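You operate a simulated robot arm through the tools that you are given. There is no shell and no other tool.

Carry out the task below with a simulated robot arm. There is one attempt and no reset: what you move stays moved.

JOB
Set the closing speed by the card; close and open the tines once.
Fine: at the gripper bench; blue CLOSE knob first; air on for the try, off again after.
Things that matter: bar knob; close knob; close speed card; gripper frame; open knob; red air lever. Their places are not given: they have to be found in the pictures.

It is judged by the outcome, as a careful person would: the job done as asked, and still so three seconds after it is handed in. It fails if anything else is knocked over, pushed out of place, dropped, spilled or broken.

ROBOT AND FRAMES
A 7-joint arm with a two-finger parallel gripper, fixed in place. Base frame: the origin is at the foot of the arm, x ahead of it, y to its left, z up. Readings come in cm, degrees, newtons and seconds.
With the tool pointing down near the work surface it reaches from about 50 to 94 cm from the base axis. Its first joint turns from -166.0 to 166.0 degrees. Payload 3.91 kg.
Tool frame: the origin (TCP) lies between the finger pads and is the grasp point; the fingertips stand 3 cm ahead of it; z points along the fingers, y is the line along which they close. Largest opening 11 cm; finger width 2, thickness 1; the body of the gripper, 4.8 by 11.2 cm, starts 5.5 cm behind the TCP.
Orientation is that of the tool frame in the base frame, as a unit quaternion [w, x, y, z]. With the fingers straight down and closing along the base's y, the tool's x points along the base's -x, its y along +y and its z along -z.

CONTROLS
- The arm moves only by the tool arm_command. Its arguments are lists of equal length, an entry for each row: "delta_pos": the shift along the tool's x, y, z in cm, a list of three; "turn": the turn, a rotation vector about the tool's x, y, z in degrees, a list of three; "claw": the finger opening in cm, from 0 to 11. In form: {"delta_pos": [[tx, ty, tz], ...], "turn": [[wx, wy, wz], ...], "claw": [claw, ...]}. A call has 1 to 20 rows; each row shifts and turns the commanded pose from where the row before left it, along the tool's axes as they then stand. Rows are played at 5 a second. More than 5 cm and 8.6 degrees between two rows, or a gripper value outside its range, and nothing of the call is played. A pose out of reach is approached as far as the arm can. The call stops where the force on the tool passes 70 N (or 10 N more than at its start, if that is more) or the arm is blocked; 0.2 s more then pass. Each finger travels about 7.2 cm/s and halts on what it meets, pressing with about 25 N; the grip force reading is that of the motor and also rises with nothing between the fingers. The clock runs only during rows and for 0.2 s after the last one: add rows that do not move to give the fingers time. The reply holds the time, the measured pose of the TCP, the force on the tool along the base axes, the opening and the grip force, in the units named above and with some noise, with the torque about the TCP (base axes, N m) and any sound that the robot's microphone picked up.
- Cameras (640 x 400 px; columns grow to the right, rows downward): "scene" is fixed at [4.9, -50.08, 149.73]; the picture's right is [0.51, -0.86, 0.00], its down [-0.38, -0.23, -0.89] and it looks along [0.77, 0.46, -0.45] (base axes); focal length 368 px, centre (320, 200). "wrist" rides on the gripper at [7.2, 1.7, -10.3] in the tool frame; the picture's right is [-0.23, 0.97, 0.00], its down [-0.76, -0.18, -0.62] and it looks along [-0.61, -0.14, 0.78] (tool axes); focal length 222 px, centre (320, 200).
- snapshot(camera): a new picture of that camera. The clock stands still meanwhile.
- slide_trunk(by): slides the trunk up (or, below 0, down) by that many cm; the arm rides with it, the base frame stays. It gives what a move gives, with no picture.
- probe_pixels(camera, pixels): there is no depth. For up to 12 entries [column, row, z] of the newest picture of that camera ("zoom" is the newest enlarged one), the place [x, y] in the base frame at which the ray of that pixel passes the height z, good to about 0.2 cm. The clock stands still meanwhile.
- close_up(camera, box): a new picture of the part [left, top, right, bottom] of that camera's present view, enlarged. The clock stands still meanwhile.
- hand_in(): hands the job in; it is judged then, once.

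Open the gripper and draw the arm clear of the work before you hand the job in, unless the task says otherwise.

The tools are called after "Emit:" as name(argument=value, ...) on one line, values as JSON. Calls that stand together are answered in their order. arm_command: Moves the arm, as the interface text tells. Its arguments: {"type":"object","properties":{"delta_pos":{"type":"array"},"turn":{"type":"array"},"claw":{"type":"array"}},"required":["delta_pos","turn","claw"]} The other tools are called the same way: slide_trunk (by) slides the trunk up or down; snapshot (camera) takes a picture; probe_pixels (camera, pixels) gives the place at which the rays of pixels pass given heights; close_up (camera, box) takes an enlarged picture of a part of a camera's view; hand_in () hands the job in.

At the start:

```text
t: 0.0
ee_pos: [46.99, -10.38, 125.56]
orientation: [0.0, 0.0, 1.0, 0.0]
force: [-0.3, 0.2, -0.9]
wrist_torque: [-0.02, 0.0, -0.01]
finger_gap: 11.01
finger_force: 0.0
trunk travel left (down, up): [-62.5, 5.7]
```

scene: 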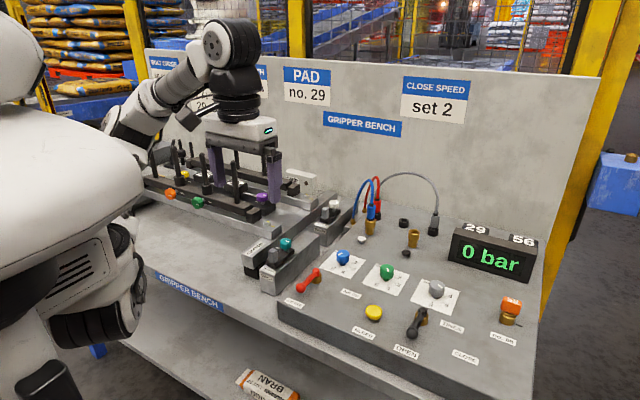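
wrist: 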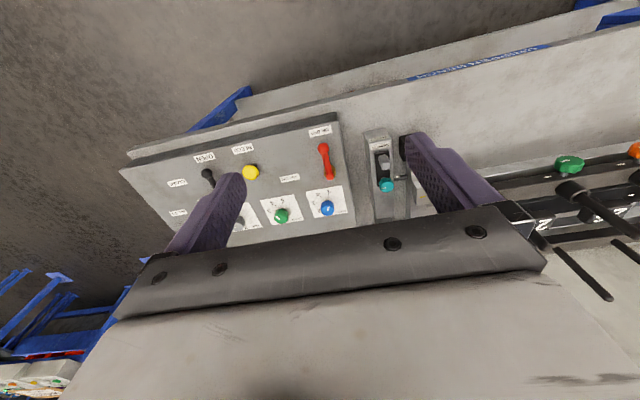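

I see a control panel on the right with blue (343,257), green (387,271) and grey (436,288) knobs, a red lever (307,281), and a "CLOSE SPEED set 2" card (433,100). I'll take close-ups to read the labels.

Emit:
close_up(camera="scene", box=[270, 230, 400, 311])

Emit:
close_up(camera="scene", box=[390, 210, 550, 380])

Emit:
close_up(camera="scene", box=[140, 50, 480, 140])

Emit:
close_up(camera="scene", box=[130, 120, 350, 290])

```text
4.92 times, centred on (335, 270) of scene
```

zoom: 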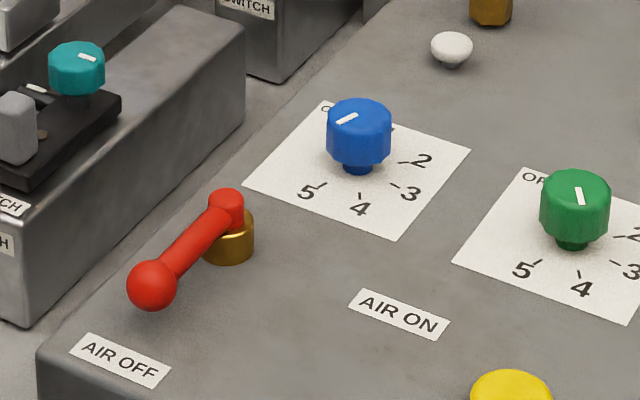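

```text
2.35 times, centred on (470, 295) of scene
```

zoom: 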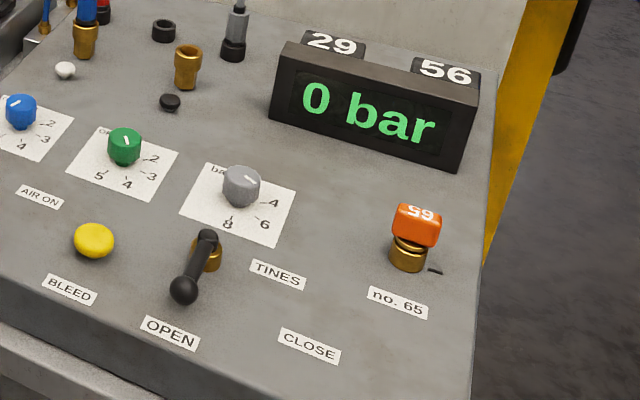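

```text
1.88 times, centred on (310, 95) of scene
```

zoom: 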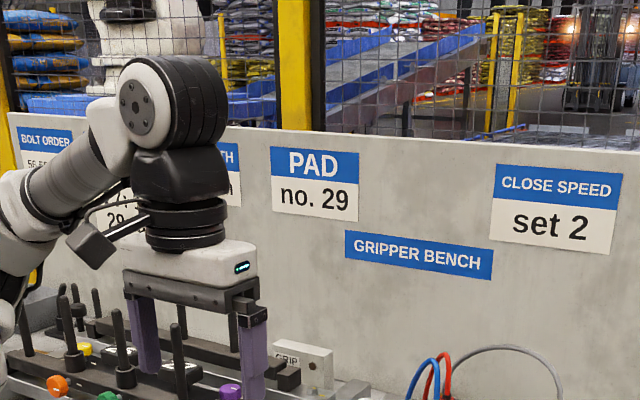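

```text
2.35 times, centred on (240, 205) of scene
```

zoom: 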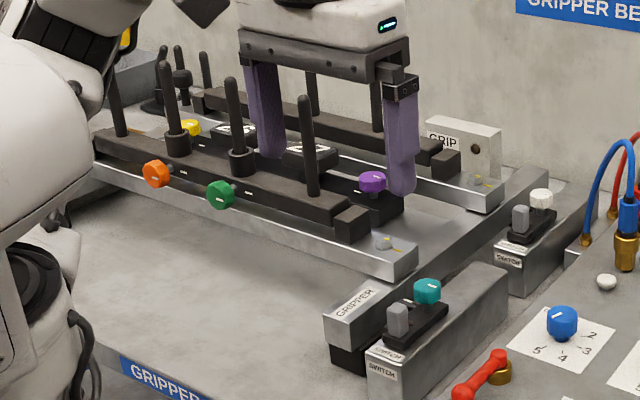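

The card says "set 2" for CLOSE SPEED. The red lever is at AIR OFF, the tines lever at OPEN. I'll now look at the wrist view more closely and triangulate positions with probes from both cameras.

Emit:
close_up(camera="wrist", box=[150, 110, 420, 250])

Emit:
probe_pixels(camera="scene", pixels=[[343, 257, 70], [343, 257, 80], [343, 257, 90], [387, 271, 80], [436, 288, 80], [318, 270, 80], [374, 312, 80]])

Emit:
probe_pixels(camera="wrist", pixels=[[327, 208, 70], [327, 208, 80], [327, 208, 90], [281, 215, 80], [251, 172, 80], [323, 147, 80], [328, 176, 80]])

```text
2.37 times, centred on (285, 180) of wrist
```

zoom: 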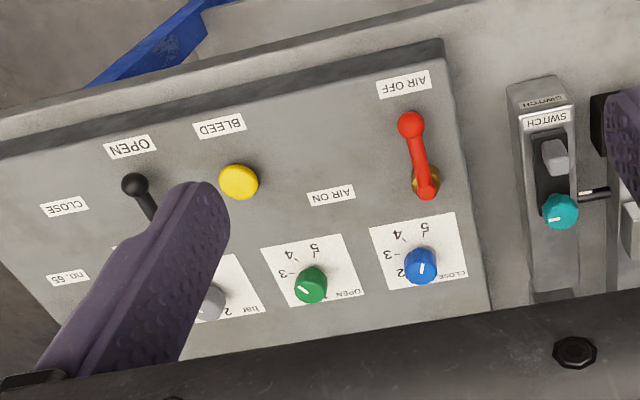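

```text
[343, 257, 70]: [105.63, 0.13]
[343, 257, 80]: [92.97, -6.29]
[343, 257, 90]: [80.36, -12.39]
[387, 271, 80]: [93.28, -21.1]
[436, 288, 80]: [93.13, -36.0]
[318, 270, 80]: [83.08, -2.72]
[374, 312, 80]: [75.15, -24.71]
```

```text
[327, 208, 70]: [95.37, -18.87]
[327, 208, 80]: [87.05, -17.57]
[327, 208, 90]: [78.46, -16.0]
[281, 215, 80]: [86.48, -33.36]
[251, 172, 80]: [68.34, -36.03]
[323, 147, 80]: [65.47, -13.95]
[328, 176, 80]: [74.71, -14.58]
```

Both cameras agree for the blue knob near z≈95, so the panel is about at z≈91-95. I'll probe the features again near this height.

Emit:
probe_pixels(camera="scene", pixels=[[343, 257, 94], [343, 257, 95], [343, 257, 96], [387, 271, 95], [436, 288, 95], [318, 270, 95], [374, 312, 94], [422, 313, 96], [412, 333, 96], [300, 287, 95], [352, 295, 91], [295, 303, 91]])

Emit:
probe_pixels(camera="wrist", pixels=[[327, 208, 94], [327, 208, 95], [327, 208, 96], [281, 215, 95], [251, 172, 95], [323, 147, 95], [328, 176, 95], [207, 175, 95], [290, 178, 91], [320, 131, 91], [204, 157, 91], [178, 183, 91]])

```text
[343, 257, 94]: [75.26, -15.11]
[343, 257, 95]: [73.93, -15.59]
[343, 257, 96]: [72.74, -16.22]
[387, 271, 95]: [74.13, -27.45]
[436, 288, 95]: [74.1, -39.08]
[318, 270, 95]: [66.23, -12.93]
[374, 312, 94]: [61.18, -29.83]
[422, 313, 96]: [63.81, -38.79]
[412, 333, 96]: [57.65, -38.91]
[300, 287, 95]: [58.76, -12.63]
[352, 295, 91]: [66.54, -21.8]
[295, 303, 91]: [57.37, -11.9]
```

```text
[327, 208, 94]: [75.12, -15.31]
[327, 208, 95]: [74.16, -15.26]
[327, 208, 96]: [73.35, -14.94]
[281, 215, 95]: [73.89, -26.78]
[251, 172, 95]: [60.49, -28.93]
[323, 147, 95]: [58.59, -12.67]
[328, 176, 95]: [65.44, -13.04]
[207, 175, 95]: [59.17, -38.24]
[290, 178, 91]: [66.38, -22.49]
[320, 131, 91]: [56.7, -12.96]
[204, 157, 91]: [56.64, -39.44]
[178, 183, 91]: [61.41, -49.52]
```

Estimates agree: blue knob ≈(74.1,-15.4), green ≈(74,-27), grey ≈(74,-39), red lever pivot ≈(66,-13) with ball ≈(58.7,-12.7), tines lever pivot ≈(64,-39). Before moving, I check the positions of nearby tall things (rods, hoses, display).

Emit:
probe_pixels(camera="scene", pixels=[[234, 160, 105], [234, 160, 100], [371, 228, 93], [372, 185, 105], [375, 205, 98], [414, 238, 94], [433, 230, 94], [465, 357, 91], [405, 351, 91], [452, 326, 91], [450, 260, 91], [362, 239, 92]])

Emit:
arm_command(delta_pos=[[-3.0, -0.6, 3.2], [-3.0, -0.6, 3.2], [-3.0, -0.6, 3.2], [-3.0, -0.6, 3.2]], turn=[[0, 0, 0], [0, 0, 0], [0, 0, 0], [0, 0, 0]], claw=[11, 11, 11, 11])

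```text
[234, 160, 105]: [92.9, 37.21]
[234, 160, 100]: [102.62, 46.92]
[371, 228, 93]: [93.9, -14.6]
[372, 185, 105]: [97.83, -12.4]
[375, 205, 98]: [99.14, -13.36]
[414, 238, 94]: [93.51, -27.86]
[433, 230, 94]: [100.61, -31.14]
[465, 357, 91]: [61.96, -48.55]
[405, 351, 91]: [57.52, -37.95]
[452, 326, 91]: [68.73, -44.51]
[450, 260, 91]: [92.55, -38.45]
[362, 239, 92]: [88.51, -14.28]
```

```text
t: 1.0
ee_pos: [59.26, -12.79, 112.79]
orientation: [0.001, 0.0, 1.0, -0.001]
force: [0.5, 0.0, -0.7]
wrist_torque: [-0.04, -0.02, -0.03]
finger_gap: 10.99
finger_force: 0.0
trunk travel left (down, up): [-62.5, 5.7]
```

The arm moved freely to (59.3,-12.8,112.8). I take new pictures from both cameras to see the dial markings.

Emit:
snapshot(camera="wrist")

Emit:
snapshot(camera="scene")

Emit:
close_up(camera="wrist", box=[220, 100, 420, 225])

```text
taken
```

wrist: 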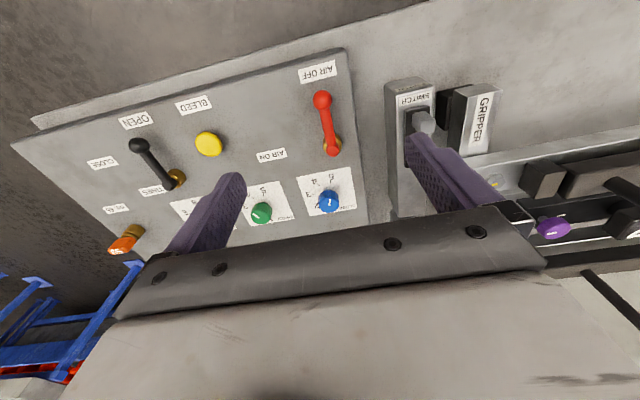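

```text
taken
```

scene: 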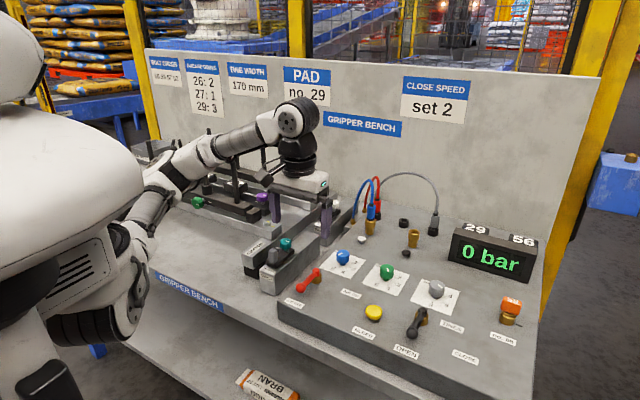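

```text
3.20 times, centred on (320, 162) of wrist
```

zoom: 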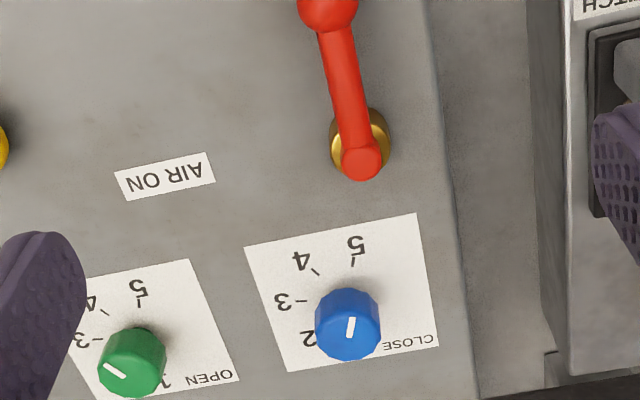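

The blue knob pointer seems to sit at 5 (direction −x), with 4, 3, 2 following toward −y. I take tight close-ups of the blue dial from both cameras to measure tick angles.

Emit:
close_up(camera="wrist", box=[290, 160, 370, 220])

Emit:
close_up(camera="scene", box=[315, 240, 375, 285])

```text
6.67 times, centred on (330, 190) of wrist
```

zoom: 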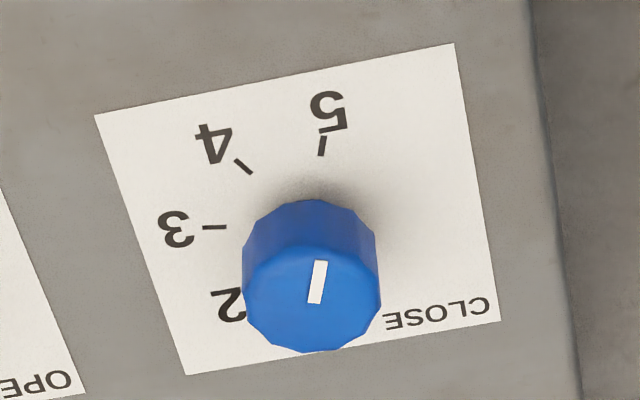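

```text
8.89 times, centred on (345, 262) of scene
```

zoom: 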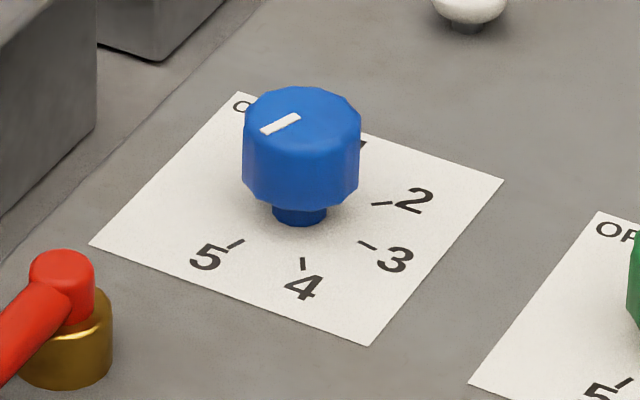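

I probe dial ticks and plate corners in both cameras at a few heights to fix the panel height and tick angles.

Emit:
probe_pixels(camera="zoom", pixels=[[90, 244, 90], [90, 244, 91], [90, 244, 92], [368, 346, 91], [503, 180, 91], [238, 93, 91], [236, 243, 91], [302, 264, 91], [368, 246, 91], [383, 204, 91], [299, 218, 91]])

Emit:
probe_pixels(camera="wrist", pixels=[[349.9, 166.5, 90], [349.9, 166.5, 91], [349.9, 166.5, 92], [296.4, 177.1, 91], [309.9, 216.2, 91], [357, 208, 91], [330.3, 181.9, 91], [318.45, 184.9, 91], [314.1, 194.05, 91]])

```text
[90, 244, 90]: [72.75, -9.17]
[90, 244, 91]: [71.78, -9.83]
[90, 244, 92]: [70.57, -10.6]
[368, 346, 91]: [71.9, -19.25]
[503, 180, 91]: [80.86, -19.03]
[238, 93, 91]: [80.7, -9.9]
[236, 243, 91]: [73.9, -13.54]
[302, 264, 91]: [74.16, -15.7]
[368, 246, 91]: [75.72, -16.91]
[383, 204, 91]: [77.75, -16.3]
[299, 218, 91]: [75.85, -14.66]
```

```text
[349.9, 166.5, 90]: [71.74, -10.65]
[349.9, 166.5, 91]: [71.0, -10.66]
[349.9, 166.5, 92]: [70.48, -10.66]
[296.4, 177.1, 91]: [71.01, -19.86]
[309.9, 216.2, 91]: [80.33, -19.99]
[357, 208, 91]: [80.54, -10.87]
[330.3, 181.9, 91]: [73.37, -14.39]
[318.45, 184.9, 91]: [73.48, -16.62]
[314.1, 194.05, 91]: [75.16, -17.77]
```

Panel surface is at z≈92 and the dial centre ≈(75.0,-15.3); ticks spaced about 52°. Next I probe the pointer line on the knob top in both views.

Emit:
probe_pixels(camera="zoom", pixels=[[263, 131, 95], [299, 117, 95], [302, 117, 95], [244, 116, 95], [361, 120, 95], [302, 208, 93], [302, 86, 95], [263, 131, 96], [299, 117, 96], [362, 145, 92], [274, 215, 92], [326, 215, 92]])

Emit:
probe_pixels(camera="wrist", pixels=[[330.15, 199.1, 95], [329.25, 215.5, 95], [330.15, 199.1, 96], [329.25, 215.5, 96], [318.3, 213, 95], [339.1, 211.5, 95], [318.3, 200.5, 95], [338.9, 199, 95]])

```text
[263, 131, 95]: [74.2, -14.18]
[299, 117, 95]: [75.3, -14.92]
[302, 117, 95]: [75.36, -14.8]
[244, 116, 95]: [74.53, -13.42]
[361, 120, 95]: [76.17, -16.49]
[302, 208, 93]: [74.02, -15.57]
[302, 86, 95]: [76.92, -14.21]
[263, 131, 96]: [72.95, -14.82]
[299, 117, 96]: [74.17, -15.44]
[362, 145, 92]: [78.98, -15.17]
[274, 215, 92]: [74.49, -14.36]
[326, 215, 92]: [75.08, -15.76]
```

```text
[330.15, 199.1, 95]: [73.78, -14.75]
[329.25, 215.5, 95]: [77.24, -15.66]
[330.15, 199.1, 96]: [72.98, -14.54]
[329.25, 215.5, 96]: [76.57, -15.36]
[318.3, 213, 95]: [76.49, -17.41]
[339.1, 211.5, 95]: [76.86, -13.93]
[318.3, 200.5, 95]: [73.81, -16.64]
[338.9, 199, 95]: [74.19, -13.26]
```

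The pointer (≈155°) sits at 5; tick 2 lies at ≈313°, so the knob needs ≈157° counter-clockwise from above, passing 4 and 3. I move above the knob at a safe height and pre-rotate the wrist the opposite way (clockwise from above).

Emit:
arm_command(delta_pos=[[-3.93, -0.64, 2.0], [-3.93, -0.64, 2.0], [-3.93, -0.64, 2.0], [-3.93, -0.64, 2.0], [0, 0, 0]], turn=[[0, 0, 0], [0, 0, 0], [0, 0, 0], [0, 0, 0], [0, 0, 0]], claw=[11, 11, 11, 11, 7])

Emit:
arm_command(delta_pos=[[0, 0, 0], [0, 0, 0], [0, 0, 0], [0, 0, 0], [0, 0, 0], [0, 0, 0], [0, 0, 0], [0, 0, 0], [0, 0, 0], [0, 0, 0]], turn=[[0, 0, 8], [0, 0, 8], [0, 0, 8], [0, 0, 8], [0, 0, 8], [0, 0, 8], [0, 0, 8], [0, 0, 8], [0, 0, 8], [0, 0, 8]], claw=[7, 7, 7, 7, 7, 7, 7, 7, 7, 7])

```text
t: 2.2
ee_pos: [74.76, -15.34, 104.93]
orientation: [0.0, 0.0, 1.0, 0.0]
force: [1.4, 0.3, 0.4]
wrist_torque: [0.01, -0.03, 0.0]
finger_gap: 7.0
finger_force: 0.0
trunk travel left (down, up): [-62.5, 5.7]
```

```text
t: 4.4
ee_pos: [74.81, -15.33, 104.79]
orientation: [0.0, 0.47, 0.883, 0.0]
force: [-0.2, 0.3, -0.4]
wrist_torque: [0.0, 0.05, 0.01]
finger_gap: 6.98
finger_force: 0.1
out of reach, approached as far as the arm can: row 8, 9, 10
trunk travel left (down, up): [-62.5, 5.7]
```

The wrist reached a limit at ≈56° clockwise. I now test the free counter-clockwise range by turning back 20 × −8° while above the knob.

Emit:
arm_command(delta_pos=[[0, 0, 0], [0, 0, 0], [0, 0, 0], [0, 0, 0], [0, 0, 0], [0, 0, 0], [0, 0, 0], [0, 0, 0], [0, 0, 0], [0, 0, 0], [0, 0, 0], [0, 0, 0], [0, 0, 0], [0, 0, 0], [0, 0, 0], [0, 0, 0], [0, 0, 0], [0, 0, 0], [0, 0, 0], [0, 0, 0]], turn=[[0, 0, -8], [0, 0, -8], [0, 0, -8], [0, 0, -8], [0, 0, -8], [0, 0, -8], [0, 0, -8], [0, 0, -8], [0, 0, -8], [0, 0, -8], [0, 0, -8], [0, 0, -8], [0, 0, -8], [0, 0, -8], [0, 0, -8], [0, 0, -8], [0, 0, -8], [0, 0, -8], [0, 0, -8], [0, 0, -8]], claw=[7, 7, 7, 7, 7, 7, 7, 7, 7, 7, 7, 7, 7, 7, 7, 7, 7, 7, 7, 7])

```text
t: 8.6
ee_pos: [74.77, -15.33, 104.81]
orientation: [0.0, 0.789, -0.615, 0.0]
force: [0.3, -0.1, -0.1]
wrist_torque: [-0.01, 0.01, 0.01]
finger_gap: 7.01
finger_force: 0.1
trunk travel left (down, up): [-62.5, 5.7]
```

It reaches −104°, so a full 157° turn fits in one grip from +55° to −102°. From here the wrist camera sees the dial from another side, so I take a close-up to check the 1 and 2 ticks.

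Emit:
snapshot(camera="wrist")

Emit:
close_up(camera="wrist", box=[240, 130, 400, 230])

Emit:
snapshot(camera="scene")

```text
taken
```

wrist: 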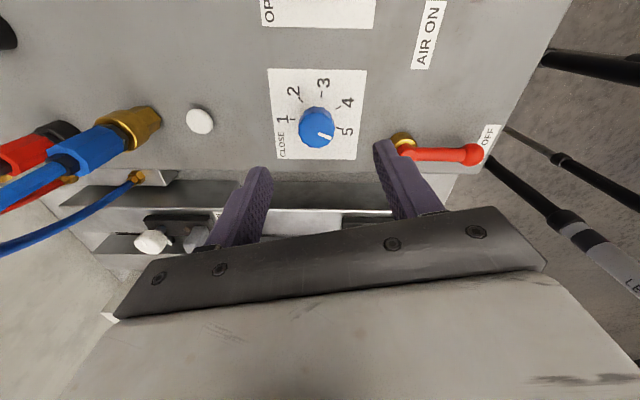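

```text
4.00 times, centred on (320, 180) of wrist
```

zoom: 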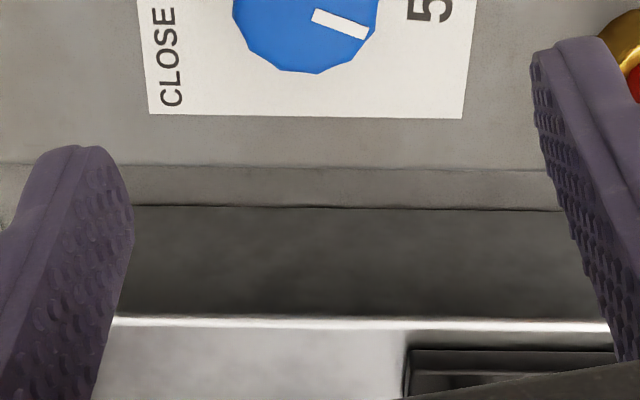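

```text
taken
```

scene: 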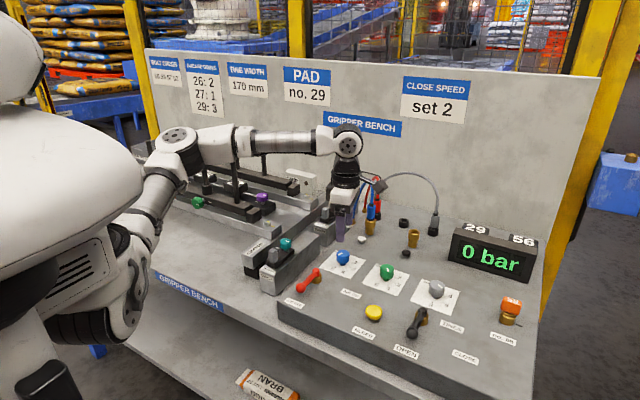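

The dial with 1–5 is fully visible at (316,115) in this wrist view. I zoom in on it.

Emit:
close_up(camera="wrist", box=[264, 66, 370, 162])

```text
4.17 times, centred on (317, 114) of wrist
```

zoom: 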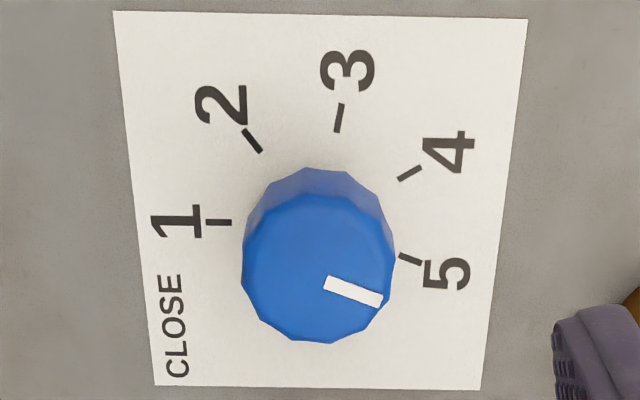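

I probe the tick ends at z=92 and the pointer ends and knob top outline at z=95.5 from this zoom.

Emit:
probe_pixels(camera="zoom", pixels=[[218, 222, 92], [252, 141, 92], [339, 118, 92], [409, 174, 92], [410, 260, 92], [325, 283, 95.5], [382, 299, 95.5], [243, 265, 95.5], [396, 265, 95.5], [318, 342, 95.5], [318, 195, 95.5]])

```text
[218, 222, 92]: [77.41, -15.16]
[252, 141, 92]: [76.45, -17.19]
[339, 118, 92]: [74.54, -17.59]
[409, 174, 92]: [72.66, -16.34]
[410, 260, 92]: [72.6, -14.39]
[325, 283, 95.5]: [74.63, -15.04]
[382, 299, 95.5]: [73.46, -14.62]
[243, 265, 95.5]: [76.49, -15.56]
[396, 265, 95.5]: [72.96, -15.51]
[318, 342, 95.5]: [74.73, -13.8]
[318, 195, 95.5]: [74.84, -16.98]
```

Fit: tick 5 ≈157°, tick 2 ≈−48.5°, spacing ≈51.5°; the pointer is at ≈157° (on 5). I rotate the wrist back clockwise to ≈+52° for the starting grip.

Emit:
arm_command(delta_pos=[[0, 0, 0], [0, 0, 0], [0, 0, 0], [0, 0, 0], [0, 0, 0], [0, 0, 0], [0, 0, 0], [0, 0, 0], [0, 0, 0], [0, 0, 0], [0, 0, 0], [0, 0, 0], [0, 0, 0], [0, 0, 0], [0, 0, 0], [0, 0, 0], [0, 0, 0], [0, 0, 0], [0, 0, 0], [0, 0, 0]], turn=[[0, 0, 7.8], [0, 0, 7.8], [0, 0, 7.8], [0, 0, 7.8], [0, 0, 7.8], [0, 0, 7.8], [0, 0, 7.8], [0, 0, 7.8], [0, 0, 7.8], [0, 0, 7.8], [0, 0, 7.8], [0, 0, 7.8], [0, 0, 7.8], [0, 0, 7.8], [0, 0, 7.8], [0, 0, 7.8], [0, 0, 7.8], [0, 0, 7.8], [0, 0, 7.8], [0, 0, 7.8]], claw=[7, 7, 7, 7, 7, 7, 7, 7, 7, 7, 7, 7, 7, 7, 7, 7, 7, 7, 7, 7])

```text
t: 12.8
ee_pos: [74.81, -15.4, 104.61]
orientation: [-0.001, 0.44, 0.898, 0.0]
force: [0.5, 0.2, 1.3]
wrist_torque: [0.0, 0.02, -0.02]
finger_gap: 7.01
finger_force: 0.0
trunk travel left (down, up): [-62.5, 5.7]
```

Yaw is ≈+52° and the tool is centred on the knob. I descend about 9 cm so the fingertips straddle the knob just above the plate.

Emit:
arm_command(delta_pos=[[0, 0, 2.5], [0, 0, 2.5], [0, 0, 2], [0, 0, 1], [0, 0, 0.8], [0, 0, 0]], turn=[[0, 0, 0], [0, 0, 0], [0, 0, 0], [0, 0, 0], [0, 0, 0], [0, 0, 0]], claw=[7, 7, 7, 7, 7, 7])

Emit:
snapshot(camera="wrist")

Emit:
close_up(camera="scene", box=[300, 200, 400, 300])

```text
t: 14.2
ee_pos: [74.79, -15.36, 96.03]
orientation: [0.0, 0.439, 0.899, 0.0]
force: [-0.1, 0.0, 0.6]
wrist_torque: [0.0, 0.0, 0.01]
finger_gap: 7.03
finger_force: 0.1
trunk travel left (down, up): [-62.5, 5.7]
```

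```text
taken
```

wrist: 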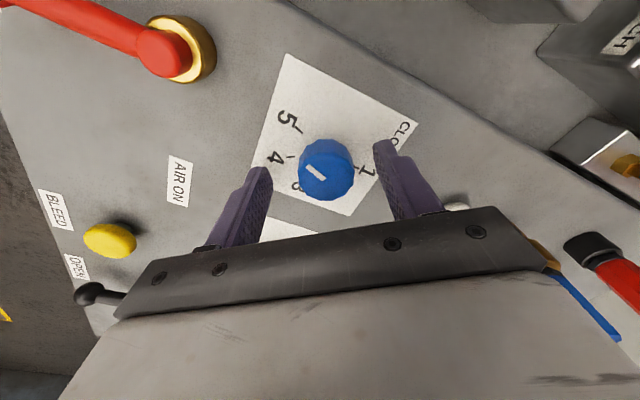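

```text
4.00 times, centred on (350, 250) of scene
```

zoom: 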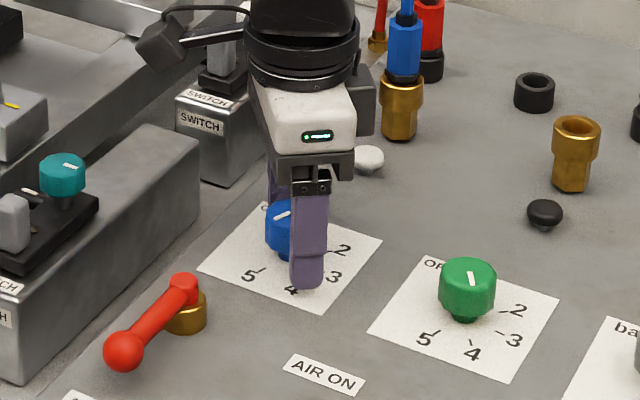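

The fingers straddle the blue knob with the tips ≈1 cm above the plate. I lower another 0.4 cm and close the fingers on the knob.

Emit:
arm_command(delta_pos=[[0, 0, 0.4], [0, 0, 0], [0, 0, 0], [0, 0, 0], [0, 0, 0]], turn=[[0, 0, 0], [0, 0, 0], [0, 0, 0], [0, 0, 0], [0, 0, 0]], claw=[7, 5, 3, 2, 2])

Emit:
close_up(camera="wrist", box=[250, 90, 410, 220])

```text
t: 15.4
ee_pos: [75.14, -15.05, 95.5]
orientation: [0.002, 0.437, 0.899, 0.001]
force: [26.8, 15.1, 5.9]
wrist_torque: [0.21, 0.24, -0.03]
finger_gap: 3.38
finger_force: 44.3
trunk travel left (down, up): [-62.5, 5.7]
```

```text
3.08 times, centred on (330, 155) of wrist
```

zoom: 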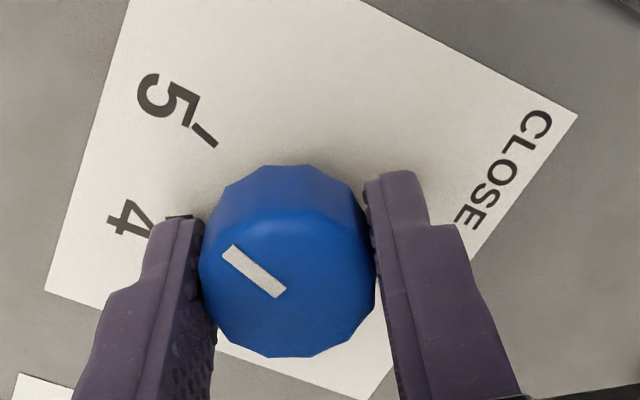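

The grip holds (gap 3.38 cm), but a ≈30 N side force along the finger line shows the tool is ≈0.45 cm off centre. I shift along tool y to unload before turning.

Emit:
arm_command(delta_pos=[[0, 0.2, 0], [0, 0.25, 0], [0, 0, 0]], turn=[[0, 0, 0], [0, 0, 0], [0, 0, 0]], claw=[2, 2, 2])

```text
t: 16.2
ee_pos: [75.0, -15.13, 95.66]
orientation: [0.001, 0.441, 0.898, -0.002]
force: [4.1, 7.7, 8.2]
wrist_torque: [0.22, -1.09, -0.03]
finger_gap: 3.38
finger_force: 44.7
trunk travel left (down, up): [-62.5, 5.7]
```

Side force dropped to ≈9 N. I turn the knob a first 24° counter-clockwise (negative about tool z) and check forces.

Emit:
arm_command(delta_pos=[[0, 0, 0], [0, 0, 0], [0, 0, 0], [0, 0, 0], [0, 0, 0], [0, 0, 0]], turn=[[0, 0, -5], [0, 0, -5], [0, 0, -5], [0, 0, -5], [0, 0, -5], [0, 0, 0]], claw=[2, 2, 2, 2, 2, 2])

Emit:
close_up(camera="wrist", box=[250, 90, 410, 220])

Emit:
close_up(camera="scene", box=[315, 240, 375, 285])

```text
t: 17.6
ee_pos: [75.05, -14.98, 95.66]
orientation: [0.0, 0.233, 0.973, 0.0]
force: [3.2, 5.8, 8.2]
wrist_torque: [0.11, -0.15, 0.04]
finger_gap: 3.39
finger_force: 44.9
trunk travel left (down, up): [-62.5, 5.7]
```

```text
3.08 times, centred on (330, 155) of wrist
```

zoom: 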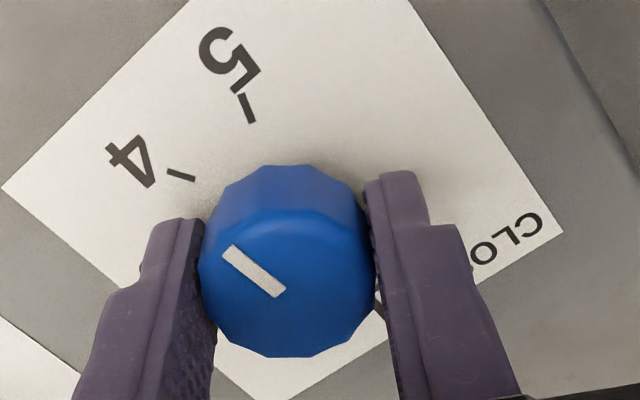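

```text
8.89 times, centred on (345, 262) of scene
```

zoom: 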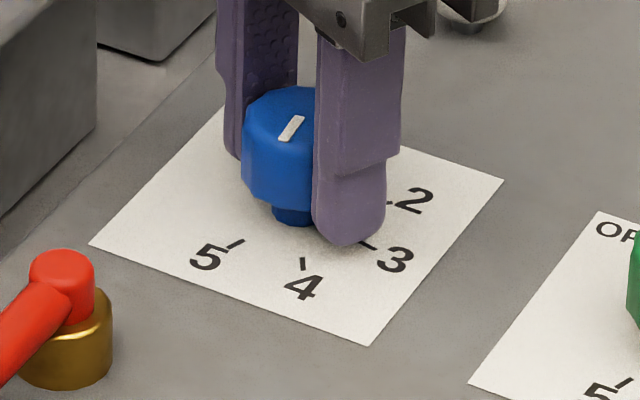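

The knob follows the fingers (pointer now between 5 and 4) with low forces. I continue with another 115° counter-clockwise and then check.

Emit:
arm_command(delta_pos=[[0, 0, 0], [0, 0, 0], [0, 0, 0], [0, 0, 0], [0, 0, 0], [0, 0, 0], [0, 0, 0], [0, 0, 0], [0, 0, 0], [0, 0, 0], [0, 0, 0], [0, 0, 0], [0, 0, 0], [0, 0, 0], [0, 0, 0], [0, 0, 0], [0, 0, 0], [0, 0, 0], [0, 0, 0], [0, 0, 0]], turn=[[0, 0, -6], [0, 0, -6], [0, 0, -6], [0, 0, -6], [0, 0, -6], [0, 0, -6], [0, 0, -6], [0, 0, -6], [0, 0, -6], [0, 0, -6], [0, 0, -6], [0, 0, -6], [0, 0, -6], [0, 0, -6], [0, 0, -6], [0, 0, -6], [0, 0, -6], [0, 0, -6], [0, 0, -7], [0, 0, 0]], claw=[2, 2, 2, 2, 2, 2, 2, 2, 2, 2, 2, 2, 2, 2, 2, 2, 2, 2, 2, 2])

Emit:
close_up(camera="wrist", box=[250, 90, 410, 220])

Emit:
close_up(camera="scene", box=[315, 240, 375, 285])

```text
t: 21.8
ee_pos: [74.99, -14.96, 95.53]
orientation: [-0.001, -0.696, 0.718, 0.0]
force: [-10.0, 24.3, 0.9]
wrist_torque: [-0.69, -0.65, 0.01]
finger_gap: 3.36
finger_force: 45.1
trunk travel left (down, up): [-62.5, 5.7]
```

```text
3.08 times, centred on (330, 155) of wrist
```

zoom: 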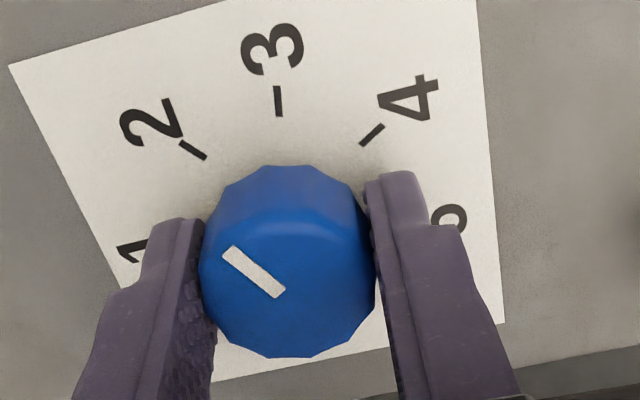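

```text
8.89 times, centred on (345, 262) of scene
```

zoom: 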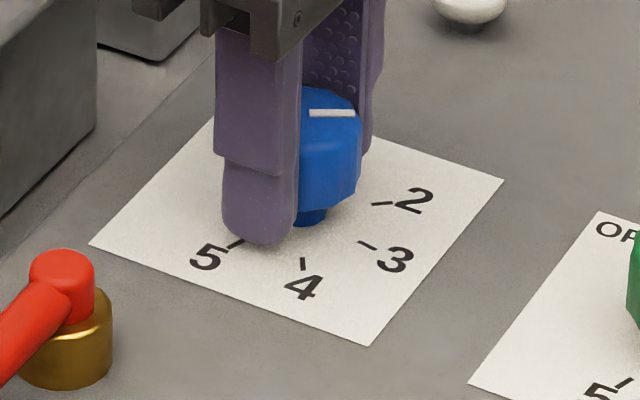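

Pointer is ≈14° short of the 2 tick. I turn another 14.5° counter-clockwise while easing the side load slightly.

Emit:
arm_command(delta_pos=[[-0.15, 0, 0], [-0.1, 0, 0], [0, 0, 0], [0, 0, 0]], turn=[[0, 0, -5], [0, 0, -5], [0, 0, -4.5], [0, 0, 0]], claw=[2, 2, 2, 2])

Emit:
close_up(camera="wrist", box=[250, 90, 410, 220])

Emit:
close_up(camera="scene", box=[315, 240, 375, 285])

```text
t: 22.8
ee_pos: [75.05, -15.03, 95.56]
orientation: [0.001, 0.78, -0.626, 0.0]
force: [-12.6, 5.9, -3.9]
wrist_torque: [1.08, -0.27, 0.02]
finger_gap: 3.38
finger_force: 45.8
trunk travel left (down, up): [-62.5, 5.7]
```

```text
3.08 times, centred on (330, 155) of wrist
```

zoom: 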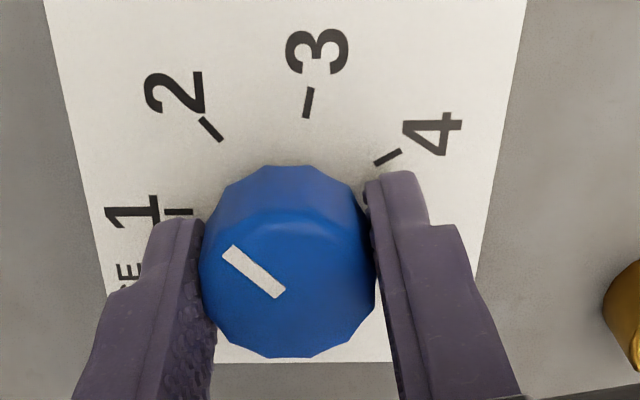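

```text
8.89 times, centred on (345, 262) of scene
```

zoom: 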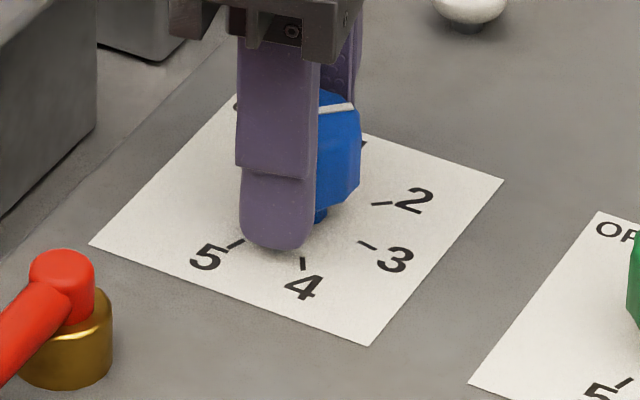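

Yaw is ≈−102.5°, total turn ≈154.7°. I open the fingers, rise, and verify the pointer against the 2 tick.

Emit:
arm_command(delta_pos=[[0, 0, 0], [0, 0, 0], [0, 0, 0], [0, 0, -2], [0, 0, -3], [0, 0, -4], [0, 0, 0]], turn=[[0, 0, 0], [0, 0, 0], [0, 0, 0], [0, 0, 0], [0, 0, 0], [0, 0, 0], [0, 0, 0]], claw=[4, 6, 7, 7, 7, 7, 7])

Emit:
close_up(camera="wrist", box=[264, 66, 370, 162])

Emit:
close_up(camera="scene", box=[315, 240, 375, 285])

```text
t: 24.4
ee_pos: [75.21, -14.79, 104.73]
orientation: [-0.001, 0.78, -0.626, 0.0]
force: [0.6, -0.7, -1.1]
wrist_torque: [-0.02, 0.02, 0.02]
finger_gap: 7.0
finger_force: 0.0
trunk travel left (down, up): [-62.5, 5.7]
```

```text
4.17 times, centred on (317, 114) of wrist
```

zoom: 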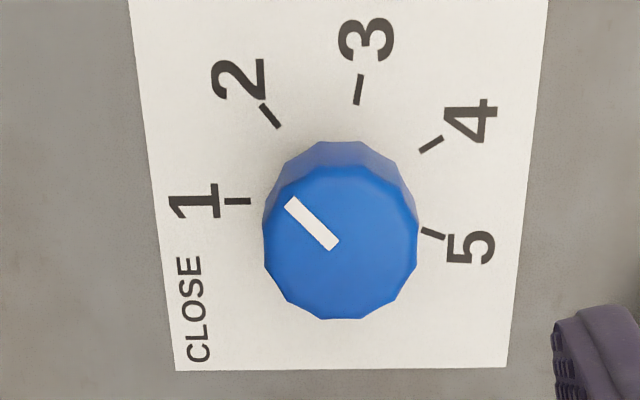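

```text
8.89 times, centred on (345, 262) of scene
```

zoom: 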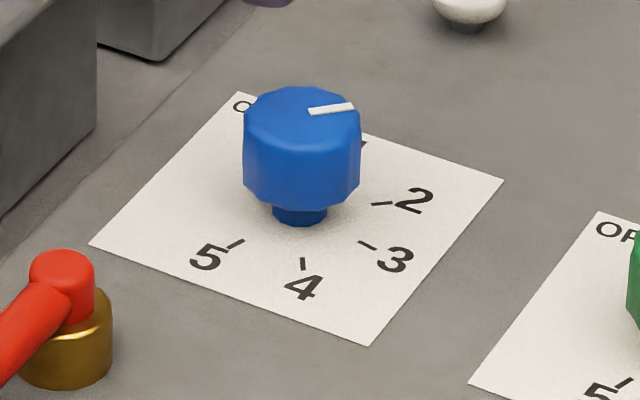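

The pointer line's slope in the scene close-up matches the 2 tick's slope (−0.16 vs −0.15). I verify numerically by probing the wrist close-up... the newest zoom is the scene one, so I probe it first.

Emit:
probe_pixels(camera="zoom", pixels=[[309, 111, 95.5], [353, 104, 95.5], [372, 206, 92], [392, 203, 92], [244, 240, 92], [230, 247, 92], [302, 257, 92], [304, 270, 92], [359, 241, 92], [377, 249, 92]])

Emit:
close_up(camera="wrist", box=[264, 66, 370, 162])

Emit:
probe_pixels(camera="zoom", pixels=[[335, 245, 95.5], [289, 202, 95.5], [251, 201, 92], [224, 202, 92], [280, 127, 92], [261, 103, 92], [357, 104, 92], [361, 74, 92], [420, 152, 92], [443, 138, 92], [421, 230, 92], [445, 238, 92]])

```text
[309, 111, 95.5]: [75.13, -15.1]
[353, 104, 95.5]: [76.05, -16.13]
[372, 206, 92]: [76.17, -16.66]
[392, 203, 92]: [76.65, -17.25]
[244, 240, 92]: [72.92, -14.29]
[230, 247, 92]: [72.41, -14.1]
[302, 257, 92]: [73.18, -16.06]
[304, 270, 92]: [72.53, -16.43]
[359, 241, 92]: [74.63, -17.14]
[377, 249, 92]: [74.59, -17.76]
```

```text
4.17 times, centred on (317, 114) of wrist
```

zoom: 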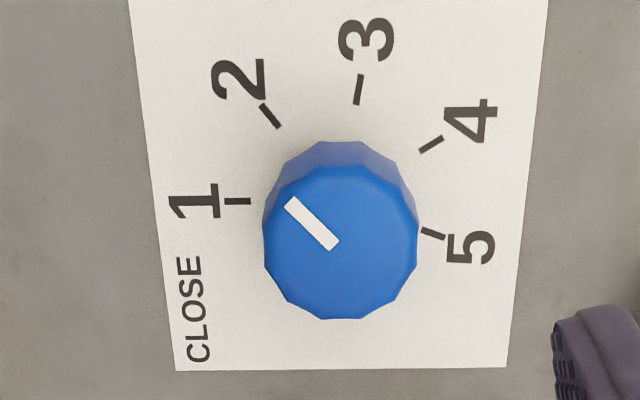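

```text
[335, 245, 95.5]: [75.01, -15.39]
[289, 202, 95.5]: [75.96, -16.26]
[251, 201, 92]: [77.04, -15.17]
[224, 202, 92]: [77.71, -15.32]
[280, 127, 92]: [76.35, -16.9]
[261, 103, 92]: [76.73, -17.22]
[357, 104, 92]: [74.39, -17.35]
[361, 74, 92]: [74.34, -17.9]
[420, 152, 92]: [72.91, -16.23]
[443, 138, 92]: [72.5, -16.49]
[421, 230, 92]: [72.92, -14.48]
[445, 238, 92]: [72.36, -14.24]
```

The pointer sits at ≈−45° while tick 2 is at ≈−50°, i.e. about 4–5° past 2 toward 1. I'll regrip in the same orientation, centred a bit better, and turn back ≈4.5° clockwise.

Emit:
arm_command(delta_pos=[[0.26, 0.18, 0], [0, 0, 3], [0, 0, 3], [0, 0, 2], [0, 0, 1.1], [0, 0, 0], [0, 0, 0], [0, 0, 0], [0, 0, 0]], turn=[[0, 0, 0], [0, 0, 0], [0, 0, 0], [0, 0, 0], [0, 0, 0], [0, 0, 0], [0, 0, 0], [0, 0, 0], [0, 0, 0]], claw=[7, 7, 7, 7, 7, 7, 5, 3, 2])

Emit:
close_up(camera="wrist", box=[250, 90, 410, 220])

```text
t: 26.4
ee_pos: [74.98, -15.09, 95.48]
orientation: [0.0, 0.78, -0.626, 0.0]
force: [5.9, -0.1, 0.0]
wrist_torque: [-0.14, 0.12, 0.01]
finger_gap: 3.34
finger_force: 44.7
trunk travel left (down, up): [-62.5, 5.7]
```

```text
3.08 times, centred on (330, 155) of wrist
```

zoom: 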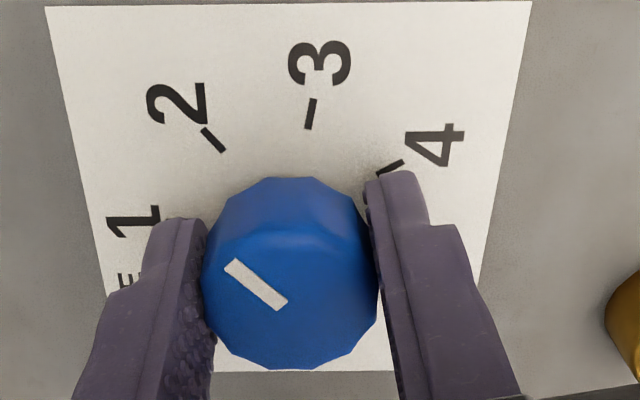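

The regrip is clean (force ≈6 N). I turn +4.5° about tool z, then open and rise.

Emit:
arm_command(delta_pos=[[0, 0, 0], [0, 0, 0], [0, 0, 0], [0, 0, 0], [0, 0, 0], [0, 0, 0], [0, 0, 0], [0, 0, -2], [0, 0, -3], [0, 0, -4], [0, 0, 0]], turn=[[0, 0, 1.5], [0, 0, 1.5], [0, 0, 1.5], [0, 0, 0], [0, 0, 0], [0, 0, 0], [0, 0, 0], [0, 0, 0], [0, 0, 0], [0, 0, 0], [0, 0, 0]], claw=[2, 2, 2, 2, 4, 6, 7, 7, 7, 7, 7])

Emit:
close_up(camera="scene", box=[315, 240, 375, 285])

Emit:
close_up(camera="wrist", box=[264, 66, 370, 162])

```text
t: 28.8
ee_pos: [74.93, -15.03, 104.4]
orientation: [0.0, 0.755, -0.656, 0.0]
force: [0.3, 0.0, -0.4]
wrist_torque: [-0.03, -0.03, -0.02]
finger_gap: 7.0
finger_force: 0.1
trunk travel left (down, up): [-62.5, 5.7]
```

```text
8.89 times, centred on (345, 262) of scene
```

zoom: 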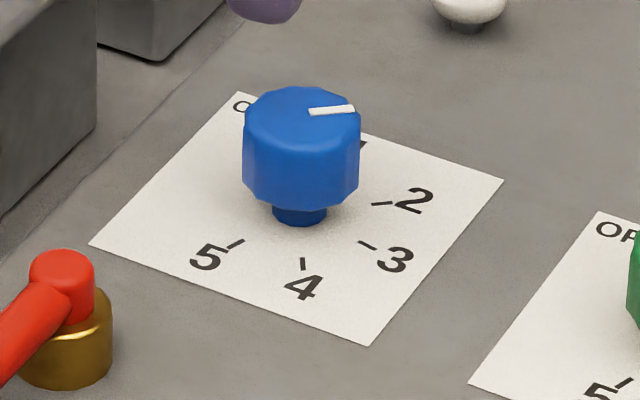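

```text
4.17 times, centred on (317, 114) of wrist
```

zoom: 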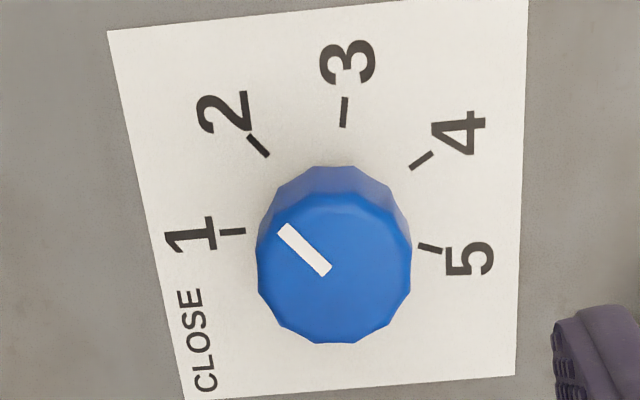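

I probe the pointer and ticks again from this wrist close-up.

Emit:
probe_pixels(camera="zoom", pixels=[[325, 270, 95.5], [283, 229, 95.5], [245, 232, 92], [219, 232, 92], [268, 156, 92], [248, 135, 92], [343, 126, 92], [346, 98, 92], [411, 167, 92], [432, 154, 92], [418, 245, 92], [442, 251, 92]])

Emit:
close_up(camera="wrist", box=[298, 100, 346, 150])

```text
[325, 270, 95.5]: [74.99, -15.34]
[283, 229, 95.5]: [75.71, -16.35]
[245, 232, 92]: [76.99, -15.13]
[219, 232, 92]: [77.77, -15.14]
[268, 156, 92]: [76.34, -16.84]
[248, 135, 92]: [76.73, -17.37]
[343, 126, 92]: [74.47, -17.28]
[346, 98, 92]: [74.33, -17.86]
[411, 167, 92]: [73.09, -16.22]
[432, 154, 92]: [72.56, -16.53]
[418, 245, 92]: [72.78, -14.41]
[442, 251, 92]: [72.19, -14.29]
```

```text
8.00 times, centred on (322, 125) of wrist
```

zoom: 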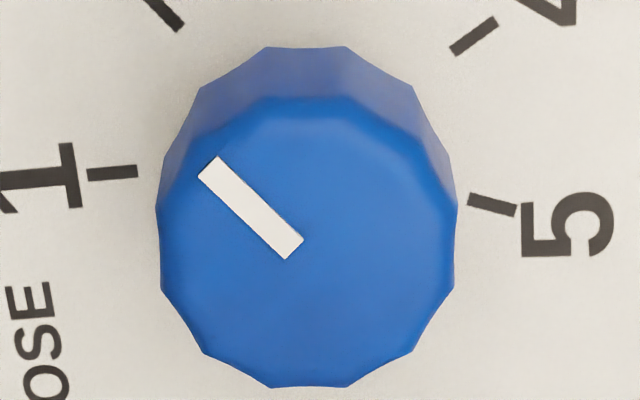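

The pointer is now on the 2 tick within measuring noise (pointer ≈−50°, tick ≈−50°). Next comes the air lever: I rotate the wrist back to yaw 0 and move up to view the lever.

Emit:
arm_command(delta_pos=[[0, 0, -3], [0, 0, -3], [0, 0, -2], [0, 0, 0], [0, 0, 0], [0, 0, 0], [0, 0, 0], [0, 0, 0], [0, 0, 0], [0, 0, 0], [0, 0, 0], [0, 0, 0], [0, 0, 0], [0, 0, 0], [4, 0, 0], [4, 0, 0], [4, 0, 0], [4, 0, 0], [0, 0, 0]], turn=[[0, 0, 7], [0, 0, 7], [0, 0, 7], [0, 0, 7], [0, 0, 7], [0, 0, 7], [0, 0, 7], [0, 0, 7], [0, 0, 7], [0, 0, 7], [0, 0, 7], [0, 0, 7], [0, 0, 7], [0, 0, 7], [0, 0, 0], [0, 0, 0], [0, 0, 0], [0, 0, 0], [0, 0, 0]], claw=[7, 7, 7, 7, 7, 7, 7, 7, 7, 7, 7, 7, 7, 7, 7, 7, 7, 7, 7])

Emit:
snapshot(camera="wrist")

Emit:
snapshot(camera="scene")

```text
t: 32.8
ee_pos: [58.96, -15.05, 112.43]
orientation: [-0.001, 0.0, 1.0, 0.0]
force: [-0.1, 0.2, -0.2]
wrist_torque: [-0.01, -0.03, 0.01]
finger_gap: 7.0
finger_force: 0.0
trunk travel left (down, up): [-62.5, 5.7]
```

```text
taken
```

wrist: 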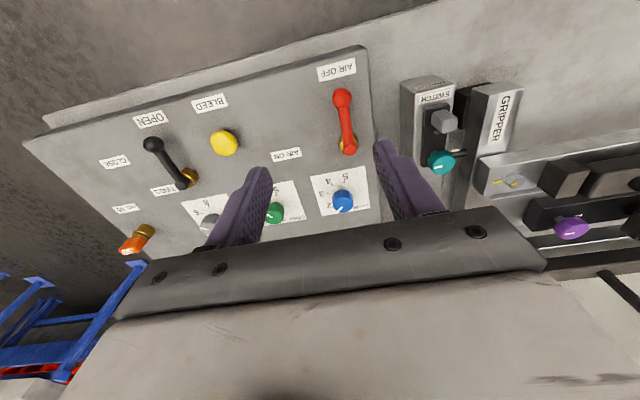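

```text
taken
```

scene: 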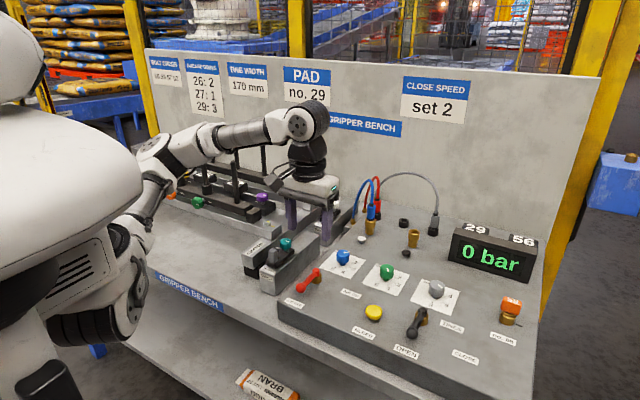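

I take close-ups of the red lever and of the tines lever from both cameras to fix their geometry.

Emit:
close_up(camera="scene", box=[280, 250, 360, 310])

Emit:
probe_pixels(camera="zoom", pixels=[[320, 200, 95]])

Emit:
close_up(camera="wrist", box=[260, 55, 390, 165])

Emit:
close_up(camera="wrist", box=[90, 95, 220, 205])

Emit:
close_up(camera="scene", box=[390, 290, 490, 370])

```text
6.67 times, centred on (320, 280) of scene
```

zoom: 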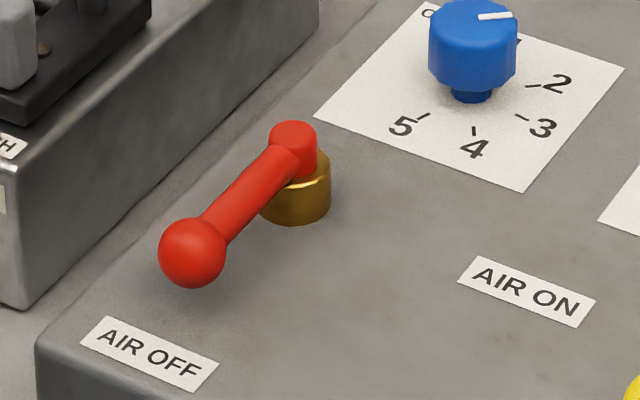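

```text
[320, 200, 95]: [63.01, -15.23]
```

```text
3.64 times, centred on (325, 110) of wrist
```

zoom: 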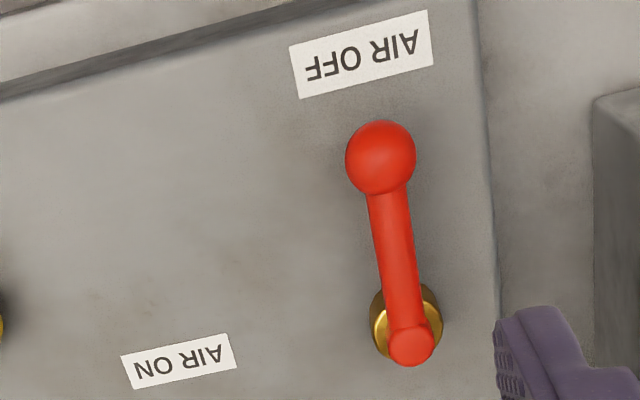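

```text
3.64 times, centred on (155, 150) of wrist
```

zoom: 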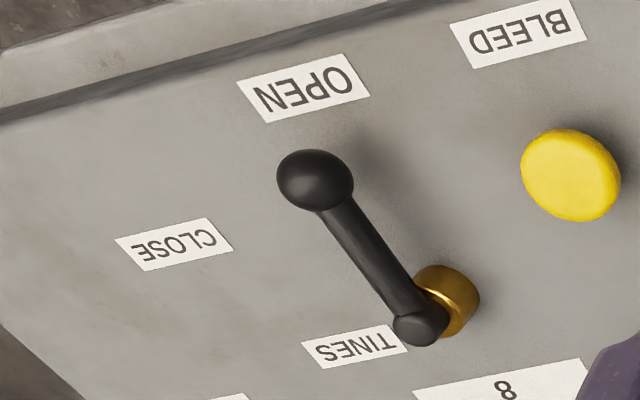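

```text
5.00 times, centred on (440, 330) of scene
```

zoom: 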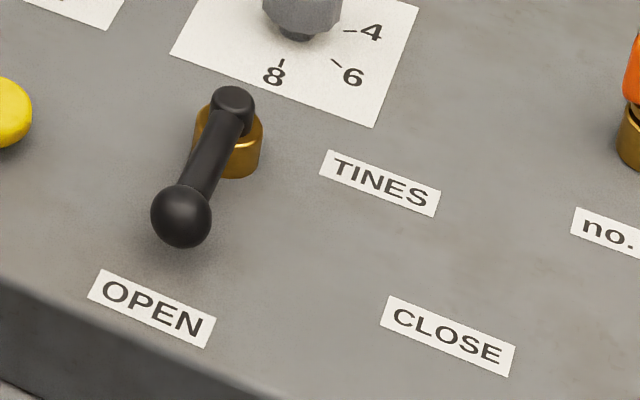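

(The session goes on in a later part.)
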